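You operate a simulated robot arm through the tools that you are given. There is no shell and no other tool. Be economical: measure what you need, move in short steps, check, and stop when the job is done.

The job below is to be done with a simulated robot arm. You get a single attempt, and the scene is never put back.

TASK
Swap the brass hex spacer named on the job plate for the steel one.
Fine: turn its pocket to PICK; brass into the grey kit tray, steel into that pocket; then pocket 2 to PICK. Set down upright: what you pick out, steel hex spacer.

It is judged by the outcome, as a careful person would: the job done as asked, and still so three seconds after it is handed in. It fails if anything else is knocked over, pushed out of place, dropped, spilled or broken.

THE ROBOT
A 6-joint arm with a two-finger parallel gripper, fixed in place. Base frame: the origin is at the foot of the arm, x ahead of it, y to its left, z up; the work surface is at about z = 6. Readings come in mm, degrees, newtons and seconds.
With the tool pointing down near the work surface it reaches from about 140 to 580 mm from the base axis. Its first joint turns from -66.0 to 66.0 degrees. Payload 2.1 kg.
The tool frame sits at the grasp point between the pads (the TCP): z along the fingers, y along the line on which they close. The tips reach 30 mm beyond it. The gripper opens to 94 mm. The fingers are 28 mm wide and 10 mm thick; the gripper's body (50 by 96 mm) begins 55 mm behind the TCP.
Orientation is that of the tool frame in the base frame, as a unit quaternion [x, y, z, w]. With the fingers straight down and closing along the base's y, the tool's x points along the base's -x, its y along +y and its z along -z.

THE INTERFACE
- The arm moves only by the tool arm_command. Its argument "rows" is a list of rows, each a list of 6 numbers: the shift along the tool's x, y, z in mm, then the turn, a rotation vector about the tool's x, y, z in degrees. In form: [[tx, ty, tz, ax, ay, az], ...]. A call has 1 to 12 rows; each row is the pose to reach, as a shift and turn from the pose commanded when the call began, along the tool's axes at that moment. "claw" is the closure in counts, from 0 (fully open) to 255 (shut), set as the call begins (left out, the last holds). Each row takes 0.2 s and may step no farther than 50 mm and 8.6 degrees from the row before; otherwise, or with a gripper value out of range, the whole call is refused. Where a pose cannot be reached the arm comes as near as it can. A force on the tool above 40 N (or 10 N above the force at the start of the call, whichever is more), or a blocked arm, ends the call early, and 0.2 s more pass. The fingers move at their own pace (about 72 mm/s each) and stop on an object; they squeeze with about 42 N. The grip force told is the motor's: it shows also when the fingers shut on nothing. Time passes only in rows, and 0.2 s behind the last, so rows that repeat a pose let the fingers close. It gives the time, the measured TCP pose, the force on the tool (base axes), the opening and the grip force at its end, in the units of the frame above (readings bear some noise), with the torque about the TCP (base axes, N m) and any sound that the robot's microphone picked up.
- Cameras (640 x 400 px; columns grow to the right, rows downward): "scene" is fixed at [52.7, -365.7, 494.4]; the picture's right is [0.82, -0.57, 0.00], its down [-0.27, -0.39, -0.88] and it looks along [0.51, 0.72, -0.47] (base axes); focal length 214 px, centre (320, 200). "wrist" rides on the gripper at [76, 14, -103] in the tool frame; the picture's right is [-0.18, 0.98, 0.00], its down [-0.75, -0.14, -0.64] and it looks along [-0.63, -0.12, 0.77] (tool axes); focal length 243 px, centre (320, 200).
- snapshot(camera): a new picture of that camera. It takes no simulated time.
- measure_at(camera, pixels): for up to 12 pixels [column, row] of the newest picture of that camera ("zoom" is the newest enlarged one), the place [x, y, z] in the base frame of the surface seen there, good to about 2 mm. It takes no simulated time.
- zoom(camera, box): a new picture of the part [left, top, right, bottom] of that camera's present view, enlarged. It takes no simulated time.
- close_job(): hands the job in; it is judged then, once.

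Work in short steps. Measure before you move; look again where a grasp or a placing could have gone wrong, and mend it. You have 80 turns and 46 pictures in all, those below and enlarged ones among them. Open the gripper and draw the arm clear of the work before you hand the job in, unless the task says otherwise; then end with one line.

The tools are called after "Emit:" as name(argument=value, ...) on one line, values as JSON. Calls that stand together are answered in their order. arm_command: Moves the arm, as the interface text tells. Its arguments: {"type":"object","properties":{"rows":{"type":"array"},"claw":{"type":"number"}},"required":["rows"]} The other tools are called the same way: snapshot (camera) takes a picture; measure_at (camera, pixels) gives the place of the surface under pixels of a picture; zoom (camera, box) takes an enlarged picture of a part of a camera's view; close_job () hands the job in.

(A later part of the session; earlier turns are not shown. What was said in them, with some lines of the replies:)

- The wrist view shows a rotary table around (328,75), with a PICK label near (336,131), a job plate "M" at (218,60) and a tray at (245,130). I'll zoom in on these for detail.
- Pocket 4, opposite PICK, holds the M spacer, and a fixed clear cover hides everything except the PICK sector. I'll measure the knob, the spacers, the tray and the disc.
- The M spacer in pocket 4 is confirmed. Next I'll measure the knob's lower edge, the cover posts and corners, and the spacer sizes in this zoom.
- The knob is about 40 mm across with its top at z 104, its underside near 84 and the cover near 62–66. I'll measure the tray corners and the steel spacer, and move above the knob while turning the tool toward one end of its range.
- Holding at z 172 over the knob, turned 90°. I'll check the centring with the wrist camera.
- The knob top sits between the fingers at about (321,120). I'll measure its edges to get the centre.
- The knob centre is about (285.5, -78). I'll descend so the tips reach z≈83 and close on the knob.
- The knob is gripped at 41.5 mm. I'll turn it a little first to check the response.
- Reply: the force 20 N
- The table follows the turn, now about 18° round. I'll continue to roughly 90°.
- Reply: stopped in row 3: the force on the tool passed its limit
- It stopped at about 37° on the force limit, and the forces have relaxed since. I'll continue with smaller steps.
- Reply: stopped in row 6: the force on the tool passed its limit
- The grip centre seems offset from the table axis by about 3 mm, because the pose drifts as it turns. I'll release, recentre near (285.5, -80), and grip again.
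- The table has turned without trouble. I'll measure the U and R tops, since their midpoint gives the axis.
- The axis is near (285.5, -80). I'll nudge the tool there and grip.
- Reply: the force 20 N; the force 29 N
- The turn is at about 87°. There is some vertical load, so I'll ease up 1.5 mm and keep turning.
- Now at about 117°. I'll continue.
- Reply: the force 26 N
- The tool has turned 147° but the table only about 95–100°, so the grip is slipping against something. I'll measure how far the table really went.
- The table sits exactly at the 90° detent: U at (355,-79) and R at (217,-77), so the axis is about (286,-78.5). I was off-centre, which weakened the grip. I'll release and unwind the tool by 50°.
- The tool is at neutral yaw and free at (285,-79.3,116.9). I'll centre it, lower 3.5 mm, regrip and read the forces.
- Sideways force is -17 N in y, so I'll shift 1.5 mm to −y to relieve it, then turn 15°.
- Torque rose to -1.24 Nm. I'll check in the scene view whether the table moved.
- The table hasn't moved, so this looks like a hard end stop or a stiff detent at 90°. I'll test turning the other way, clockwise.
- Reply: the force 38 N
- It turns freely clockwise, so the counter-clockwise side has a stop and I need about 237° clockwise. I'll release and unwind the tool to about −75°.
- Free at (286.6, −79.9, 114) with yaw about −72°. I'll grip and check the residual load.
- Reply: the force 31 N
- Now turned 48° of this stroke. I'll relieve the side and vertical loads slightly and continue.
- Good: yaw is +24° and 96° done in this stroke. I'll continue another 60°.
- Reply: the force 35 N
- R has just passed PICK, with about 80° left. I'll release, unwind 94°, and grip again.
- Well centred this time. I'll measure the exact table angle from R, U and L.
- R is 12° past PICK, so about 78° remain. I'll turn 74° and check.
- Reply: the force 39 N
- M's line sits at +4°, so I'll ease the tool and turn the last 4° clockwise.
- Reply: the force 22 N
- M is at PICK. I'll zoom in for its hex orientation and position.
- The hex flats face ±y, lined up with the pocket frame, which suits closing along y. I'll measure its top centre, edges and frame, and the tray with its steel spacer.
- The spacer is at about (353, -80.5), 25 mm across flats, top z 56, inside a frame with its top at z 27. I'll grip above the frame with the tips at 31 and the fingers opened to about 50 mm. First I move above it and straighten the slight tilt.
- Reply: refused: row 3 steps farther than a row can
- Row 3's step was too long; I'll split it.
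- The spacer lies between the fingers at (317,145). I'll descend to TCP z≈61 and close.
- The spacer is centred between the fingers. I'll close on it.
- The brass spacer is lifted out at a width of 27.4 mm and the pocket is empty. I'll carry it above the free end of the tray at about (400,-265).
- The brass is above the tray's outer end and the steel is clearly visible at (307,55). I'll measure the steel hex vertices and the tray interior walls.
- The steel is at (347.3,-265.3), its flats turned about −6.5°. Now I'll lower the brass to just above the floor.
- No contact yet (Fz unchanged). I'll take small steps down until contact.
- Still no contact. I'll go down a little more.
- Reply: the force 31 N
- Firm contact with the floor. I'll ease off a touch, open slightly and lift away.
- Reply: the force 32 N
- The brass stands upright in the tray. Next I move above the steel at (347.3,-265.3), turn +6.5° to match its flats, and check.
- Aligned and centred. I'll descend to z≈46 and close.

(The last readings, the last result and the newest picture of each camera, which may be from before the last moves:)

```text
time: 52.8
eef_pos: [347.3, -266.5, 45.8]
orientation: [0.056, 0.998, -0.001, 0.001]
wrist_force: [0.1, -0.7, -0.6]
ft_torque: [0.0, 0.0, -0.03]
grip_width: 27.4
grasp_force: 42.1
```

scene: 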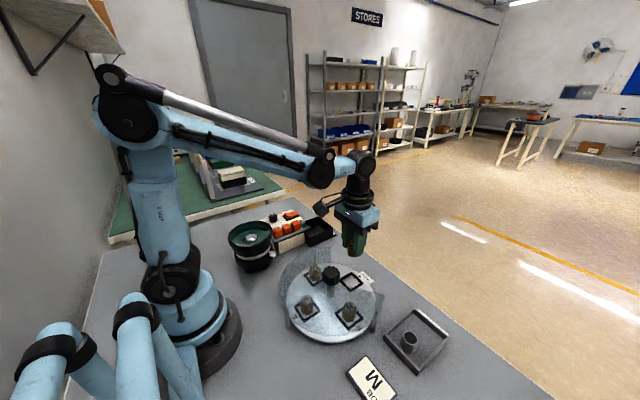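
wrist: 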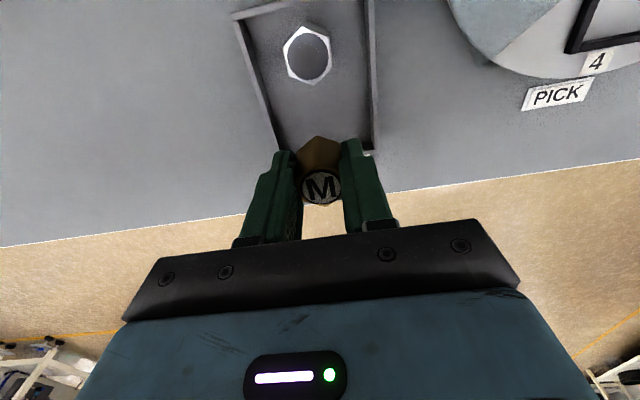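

Gripped at 27.4 mm. I'll lift it, turn back to neutral, and check.

Emit:
arm_command(rows=[[0, 0, -15, 0, 0, 0], [0, 0, -50, 0, 0, 0], [0, 0, -90, 0, 0, -3], [0, 0, -110, 0, 0, -6.5], [0, 0, -110, 0, 0, -6.5]])

Emit:
arm_command(rows=[[-1, 40, 0, 0, 0, 0], [-3, 80, 0, 0, 0, 0], [-5, 120, 0, 0, 0, 0], [-6, 160, 0, 0, 0, 0], [-6.5, 185.5, 0, 0, 0, 0], [-6.5, 185.5, 0, 0, 0, 0]])

Emit:
snapshot(camera="wrist")

Emit:
zoom(camera="scene", box=[280, 220, 460, 370])

```text
time: 54.0
eef_pos: [349.5, -264.9, 157.4]
orientation: [-0.001, 1.0, -0.001, 0.0]
wrist_force: [-0.7, 0.1, -1.2]
ft_torque: [-0.01, 0.01, -0.01]
grip_width: 27.1
grasp_force: 42.4
```

```text
time: 55.4
eef_pos: [355.3, -79.0, 155.9]
orientation: [-0.001, 1.0, -0.001, 0.0]
wrist_force: [0.4, -0.3, -1.0]
ft_torque: [-0.02, -0.04, 0.0]
grip_width: 27.3
grasp_force: 42.4
```

```text
14 pictures are left
```

wrist: 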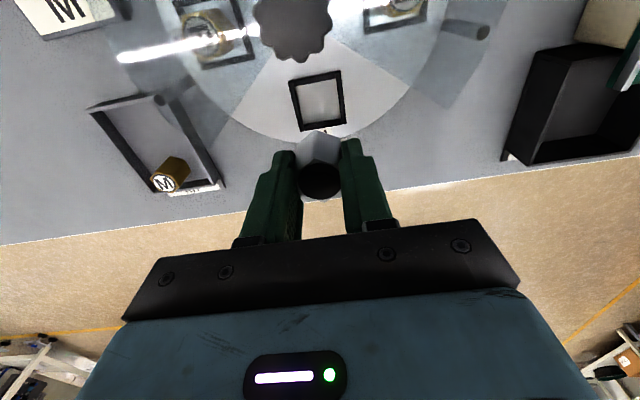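

```text
2.67 times, centred on (370, 295) of scene
```

zoom: 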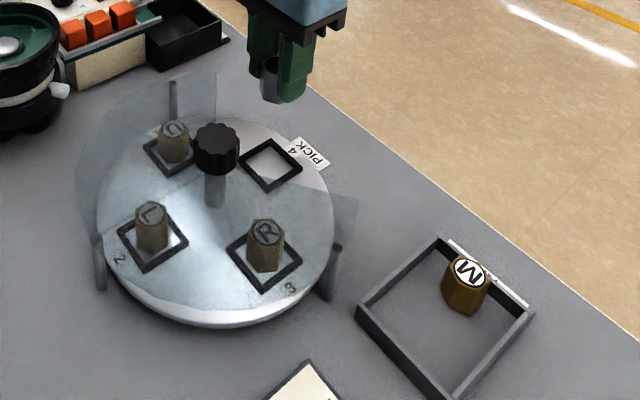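

The empty pocket 4 shows at (318,101). I'll measure its frame to get an exact target.

Emit:
measure_at(camera="wrist", pixels=[[292, 82], [339, 73], [344, 122], [303, 129], [320, 101], [297, 105], [342, 97], [315, 77], [325, 126]])

Emit:
measure_at(camera="zoom", pixels=[[268, 141], [243, 162], [270, 189], [299, 164], [271, 165]])

```text
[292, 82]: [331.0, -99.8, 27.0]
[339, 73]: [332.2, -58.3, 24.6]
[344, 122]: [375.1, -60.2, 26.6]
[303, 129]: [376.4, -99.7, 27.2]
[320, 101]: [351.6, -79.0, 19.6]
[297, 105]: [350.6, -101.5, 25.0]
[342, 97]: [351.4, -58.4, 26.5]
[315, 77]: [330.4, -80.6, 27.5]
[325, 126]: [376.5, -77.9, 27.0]
```

```text
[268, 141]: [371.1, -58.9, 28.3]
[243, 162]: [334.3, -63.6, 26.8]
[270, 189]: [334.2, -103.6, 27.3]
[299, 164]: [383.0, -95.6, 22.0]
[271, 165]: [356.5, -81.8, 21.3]
```

The frame centre is about (353.6,-79.6), matching the held spacer. I'll lower to just above the frame and look.

Emit:
arm_command(rows=[[0, 0, 40, 0, 0, 0], [0, 0, 75, 0, 0, 0], [0, 0, 84, 0, 0, 0], [0, 0, 84, 0, 0, 0]])

Emit:
zoom(camera="wrist", box=[240, 80, 400, 210])

Emit:
zoom(camera="scene", box=[320, 240, 390, 300])

```text
time: 56.4
eef_pos: [356.3, -82.5, 73.9]
orientation: [-0.002, 1.0, -0.001, 0.0]
wrist_force: [0.0, -0.5, -2.5]
ft_torque: [0.03, -0.03, -0.04]
grip_width: 27.3
grasp_force: 42.3
```

```text
3.08 times, centred on (320, 145) of wrist
```

zoom: 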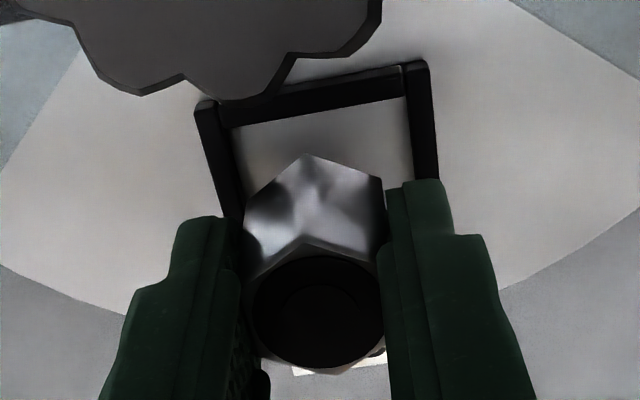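

```text
6.67 times, centred on (355, 270) of scene
```

zoom: 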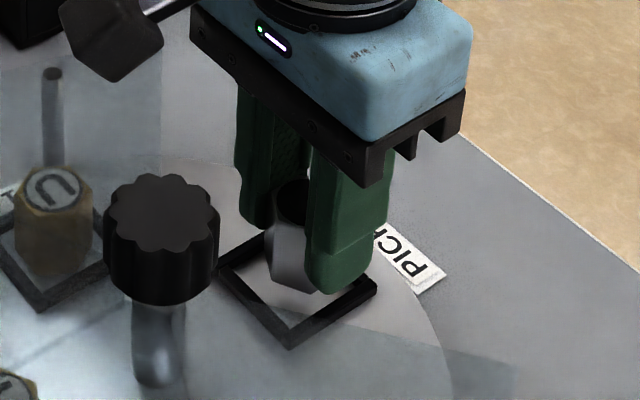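

I'll verify the lateral position by measuring the spacer's top and the frame in a new wrist picture.

Emit:
zoom(camera="wrist", box=[240, 80, 400, 210])

Emit:
measure_at(camera="zoom", pixels=[[308, 246], [340, 372], [252, 290], [382, 270], [318, 310], [308, 158], [420, 130], [218, 150], [320, 85], [415, 100], [320, 110], [205, 110]])

```text
3.08 times, centred on (320, 145) of wrist
```

zoom: 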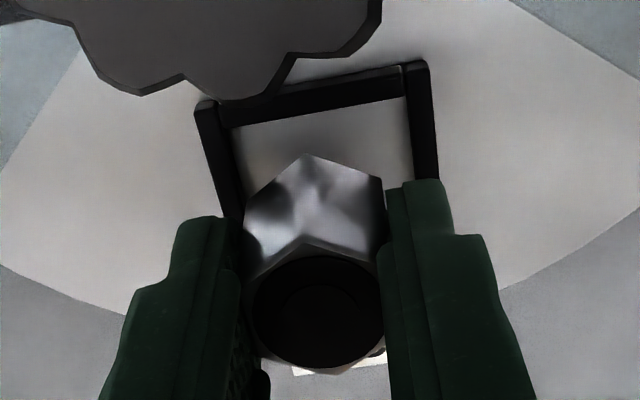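

```text
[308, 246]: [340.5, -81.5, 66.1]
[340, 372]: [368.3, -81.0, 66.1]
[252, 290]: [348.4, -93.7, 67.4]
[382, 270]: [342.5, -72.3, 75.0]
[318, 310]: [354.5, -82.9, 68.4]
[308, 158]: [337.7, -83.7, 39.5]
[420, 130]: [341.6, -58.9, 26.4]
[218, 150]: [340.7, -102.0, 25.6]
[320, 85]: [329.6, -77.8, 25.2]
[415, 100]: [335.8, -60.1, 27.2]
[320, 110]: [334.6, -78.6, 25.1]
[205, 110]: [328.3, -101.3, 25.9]
```

The spacer is at (354.4,-81.5) against a frame centre of about (353.5,-80.3). I'll correct by ~1 mm each way and lower into the pocket.

Emit:
arm_command(rows=[[0.8, 1, 0, 0, 0, 0], [0.8, 1, 4, 0, 0, 0], [0.8, 1, 8, 0, 0, 0], [0.8, 1, 10, 0, 0, 0], [0.8, 1, 10, 0, 0, 0]])

Emit:
arm_command(rows=[[0, 0, 0.7, 0, 0, 0], [0, 0, 1.4, 0, 0, 0], [0, 0, 1.4, 0, 0, 0]])

```text
time: 57.6
eef_pos: [354.1, -78.6, 62.7]
orientation: [-0.001, 1.0, 0.0, 0.001]
wrist_force: [-0.3, -0.3, -1.2]
ft_torque: [0.02, 0.02, -0.03]
grip_width: 27.1
grasp_force: 41.8
```

```text
time: 58.4
eef_pos: [355.1, -79.0, 60.2]
orientation: [-0.002, 1.0, -0.001, 0.0]
wrist_force: [-3.4, 2.2, 9.9]
ft_torque: [0.06, 0.01, -0.01]
grip_width: 27.2
grasp_force: 41.7
```

Contact came at z≈60.3, as expected for the pocket floor. I'll open and lift straight up, keeping clear of the knob.

Emit:
arm_command(rows=[[0, 0, 0, 0, 0, 0], [0, 0, 0, 0, 0, 0], [0, 0, -15, 0, 0, 0], [0, 0, -50, 0, 0, 0], [0, 0, -95, 0, 0, 0], [0, 0, -110, 0, 0, 0]], claw=140)

Emit:
zoom(camera="scene", box=[260, 220, 460, 370])

```text
time: 59.8
eef_pos: [355.6, -76.9, 167.5]
orientation: [-0.001, 1.0, -0.001, 0.0]
wrist_force: [-0.8, 0.1, -0.7]
ft_torque: [0.03, -0.01, -0.04]
grip_width: 42.5
grasp_force: 0.2
```

```text
2.67 times, centred on (360, 295) of scene
```

zoom: 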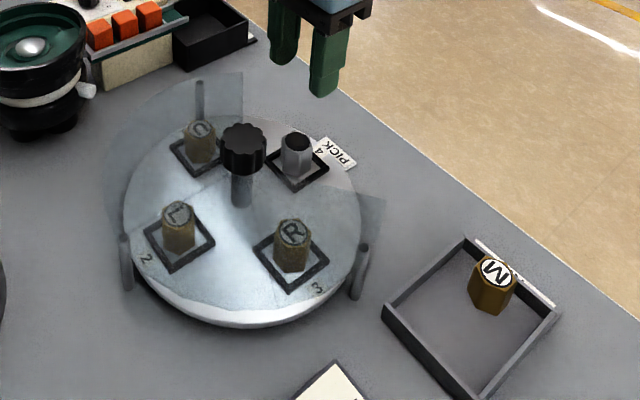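

The steel stands upright in pocket 4 and the brass in the tray. Now to turn 180° counter-clockwise: I'll go over the knob with the tool wound to about +88°.

Emit:
arm_command(rows=[[0, 0, -10, 0, 0, 8], [35, 0, -10, 0, 0, 16], [68.5, 0, -10, 0, 0, 24], [68.5, 0, 0, 0, 0, 32], [68.5, 0, 0, 0, 0, 40], [68.5, 0, 0, 0, 0, 48], [68.5, 0, 0, 0, 0, 56], [68.5, 0, 0, 0, 0, 64], [68.5, 0, 0, 0, 0, 72], [68.5, 0, 0, 0, 0, 80], [68.5, 0, 0, 0, 0, 88], [68.5, 0, 0, 0, 0, 88]], claw=60)

Emit:
arm_command(rows=[[0, 0, 0, 0, 0, 0]])

```text
time: 62.4
eef_pos: [284.2, -77.8, 170.2]
orientation: [0.694, 0.72, -0.001, 0.001]
wrist_force: [1.0, -0.2, 0.4]
ft_torque: [0.02, -0.01, 0.0]
grip_width: 71.8
grasp_force: 0.1
```

```text
time: 62.8
eef_pos: [285.7, -79.6, 169.6]
orientation: [0.694, 0.72, -0.001, 0.0]
wrist_force: [0.1, 0.1, 0.1]
ft_torque: [0.03, -0.03, 0.01]
grip_width: 71.8
grasp_force: 0.1
```

I'll descend around the knob and grip it.

Emit:
arm_command(rows=[[-0.7, 0.4, 25, 0, 0, 0], [-0.7, 0.4, 45, 0, 0, 0], [-0.7, 0.4, 55.5, 0, 0, 0], [-0.7, 0.4, 55.5, 0, 0, 0]])

Emit:
arm_command(rows=[[0, 0, 0, 0, 0, 0], [0, 0, 0, 0, 0, 0], [0, 0, 0, 0, 0, 0]], claw=255)

Emit:
arm_command(rows=[[0, 0, 0, 0, 0, -6], [0, 0, 0, 0, 0, -12], [0, 0, 0, 0, 0, -18], [0, 0, 0, 0, 0, -24], [0, 0, 0, 0, 0, -30], [0, 0, 0, 0, 0, -36], [0, 0, 0, 0, 0, -42], [0, 0, 0, 0, 0, -48], [0, 0, 0, 0, 0, -54]])

```text
time: 63.8
eef_pos: [286.2, -79.2, 113.4]
orientation: [0.694, 0.72, 0.0, 0.0]
wrist_force: [0.0, -0.6, 0.4]
ft_torque: [0.01, 0.01, -0.02]
grip_width: 71.9
grasp_force: 0.0
```

```text
time: 64.6
eef_pos: [284.0, -80.0, 114.3]
orientation: [0.695, 0.719, -0.002, -0.001]
wrist_force: [-25.0, -1.1, 2.6]
ft_torque: [-0.23, -0.17, 0.05]
grip_width: 41.5
grasp_force: 44.8
```

```text
time: 66.2
eef_pos: [284.9, -79.5, 114.1]
orientation: [0.395, 0.919, -0.004, 0.0]
wrist_force: [-0.4, -2.7, -3.1]
ft_torque: [0.61, -0.1, 0.0]
grip_width: 41.5
grasp_force: 44.9
stopped in row 8: the force on the tool passed its limit (the readings are from after the stop); the commanded pose is now the measured one
```

Turned about 41° before a force stop that has since relaxed, and the centring is good. I'll continue.

Emit:
arm_command(rows=[[0, 0, 0, 0, 0, -6], [0, 0, 0, 0, 0, -12], [0, 0, 0, 0, 0, -18], [0, 0, 0, 0, 0, -24], [0, 0, 0, 0, 0, -30], [0, 0, 0, 0, 0, -36], [0, 0, 0, 0, 0, -42], [0, 0, 0, 0, 0, -48]])

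Emit:
arm_command(rows=[[0, 0, 0, 0, 0, -6], [0, 0, 0, 0, 0, -12], [0, 0, 0, 0, 0, -18], [0, 0, 0, 0, 0, -24], [0, 0, 0, 0, 0, -30], [0, 0, 0, 0, 0, -36]])

Emit:
zoom(camera="scene", box=[260, 220, 420, 360])

```text
time: 68.0
eef_pos: [283.7, -79.8, 114.9]
orientation: [-0.014, 1.0, -0.002, -0.001]
wrist_force: [-7.8, -11.5, 4.5]
ft_torque: [-0.12, -0.71, 0.03]
grip_width: 41.6
grasp_force: 45.3
```

```text
time: 69.4
eef_pos: [284.6, -80.4, 114.6]
orientation: [-0.324, 0.946, -0.004, -0.003]
wrist_force: [-6.0, -23.2, -9.4]
ft_torque: [0.49, -0.38, -0.02]
grip_width: 41.5
grasp_force: 45.4
```

```text
2.86 times, centred on (340, 290) of scene
```

zoom: 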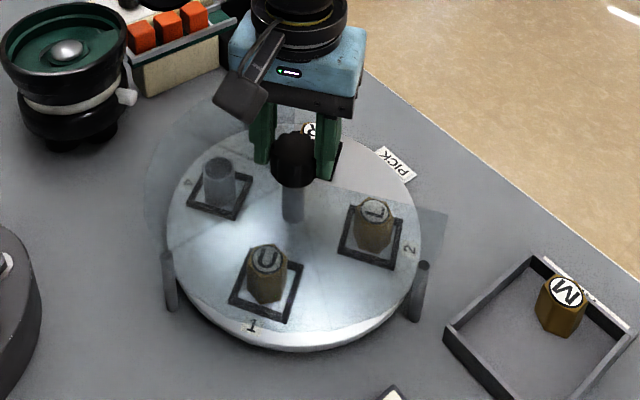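

About 126° done, with pocket 2 at (372,212) approaching PICK. I'll relieve the y load by 1 mm and turn 50° more.

Emit:
arm_command(rows=[[0.8, -0.6, 0, 0, 0, 0], [0.8, -0.6, 0, 0, 0, -6], [0.8, -0.6, 0, 0, 0, -12], [0.8, -0.6, 0, 0, 0, -18], [0.8, -0.6, 0, 0, 0, -24], [0.8, -0.6, 0, 0, 0, -30], [0.8, -0.6, 0, 0, 0, -36], [0.8, -0.6, 0, 0, 0, -42], [0.8, -0.6, 0, 0, 0, -48], [0.8, -0.6, 0, 0, 0, -51], [0.8, -0.6, 0, 0, 0, -51]])

Emit:
zoom(camera="scene", box=[260, 220, 420, 360])

```text
time: 71.1
eef_pos: [284.4, -79.6, 114.4]
orientation: [-0.614, 0.789, -0.002, -0.003]
wrist_force: [2.0, -2.0, 2.5]
ft_torque: [0.28, 0.29, -0.02]
grip_width: 41.4
grasp_force: 45.4
stopped in row 8: the force on the tool passed its limit (the readings are from after the stop); the commanded pose is now the measured one
```

```text
2.86 times, centred on (340, 290) of scene
```

zoom: 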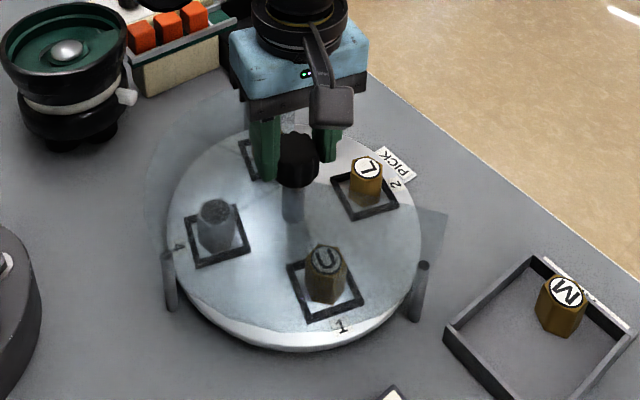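

Emit:
measure_at(camera="zoom", pixels=[[366, 167], [327, 258], [215, 207], [366, 171], [398, 183], [180, 247]])

```text
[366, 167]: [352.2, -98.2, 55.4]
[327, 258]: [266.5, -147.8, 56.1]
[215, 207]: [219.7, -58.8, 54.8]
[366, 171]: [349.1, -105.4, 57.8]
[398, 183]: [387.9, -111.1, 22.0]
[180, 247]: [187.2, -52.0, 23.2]
```

Pocket 2 is about 16° short of PICK. I'll turn another 16°.

Emit:
arm_command(rows=[[0, 0, 0, 0, 0, -4], [0, 0, 0, 0, 0, -8], [0, 0, 0, 0, 0, -12], [0, 0, 0, 0, 0, -16], [0, 0, 0, 0, 0, -16]])

Emit:
zoom(camera="scene", box=[260, 220, 420, 360])

Emit:
measure_at(camera="zoom", pixels=[[353, 152], [226, 225], [348, 244], [193, 278], [375, 308]])

```text
time: 72.3
eef_pos: [285.2, -80.1, 114.6]
orientation: [0.719, -0.695, 0.003, 0.002]
wrist_force: [18.0, -1.1, -31.2]
ft_torque: [-0.79, 0.14, 0.07]
grip_width: 41.6
grasp_force: 45.3
```

```text
2.86 times, centred on (340, 290) of scene
```

zoom: 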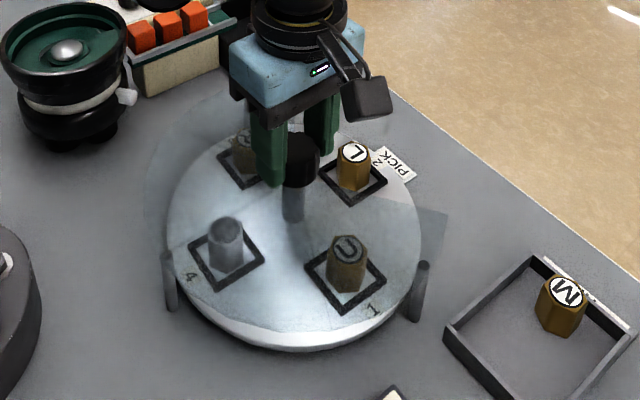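

```text
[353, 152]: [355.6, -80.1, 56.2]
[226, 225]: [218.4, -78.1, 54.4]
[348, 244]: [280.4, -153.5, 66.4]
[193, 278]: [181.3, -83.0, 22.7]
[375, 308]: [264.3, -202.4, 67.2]
```

Pocket 2 is at PICK within about 1°. I'll release, lift clear and check.

Emit:
arm_command(rows=[[0, 0, 0, 0, 0, 0], [0, 0, 0, 0, 0, 0], [0, 0, -40, 0, 0, 0], [0, 0, -85, 0, 0, 0], [0, 0, -130, 0, 0, 0], [0, 0, -175, 0, 0, 0], [0, 0, -220, 0, 0, 0], [0, 0, -220, 0, 0, 0]], claw=40)

Emit:
zoom(camera="scene", box=[260, 220, 460, 370])

Emit:
measure_at(camera="zoom", pixels=[[296, 142], [178, 212], [290, 228], [200, 128]])

```text
time: 74.1
eef_pos: [283.6, -79.5, 334.8]
orientation: [0.718, -0.696, 0.002, 0.003]
wrist_force: [0.8, 0.0, 0.1]
ft_torque: [-0.01, 0.02, -0.02]
grip_width: 79.5
grasp_force: 0.2
```

```text
2.67 times, centred on (360, 295) of scene
```

zoom: 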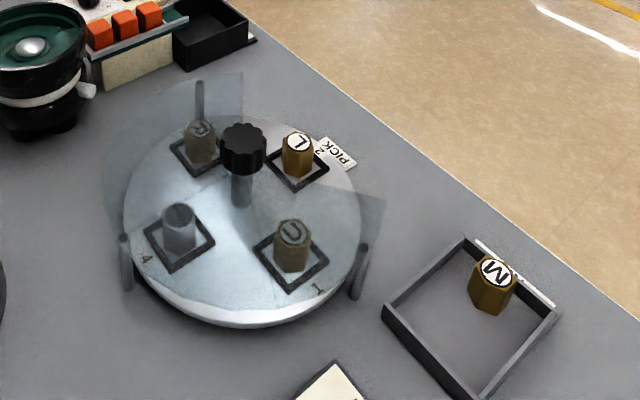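

```text
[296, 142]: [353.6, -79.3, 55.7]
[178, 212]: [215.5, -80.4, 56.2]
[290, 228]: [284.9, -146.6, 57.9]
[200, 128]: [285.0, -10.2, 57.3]
```

Pocket 2 (L) is at PICK, the steel stands in pocket 4, the brass M is upright in the kit tray, and the arm is clear with the gripper open. I'll hand it in.

Emit:
close_job()

```text
The job is handed in.
```

The swap is done: brass M is upright in the grey kit tray, the steel hex spacer is upright in pocket 4, pocket 2 is back at PICK, and the arm is clear with the gripper open.
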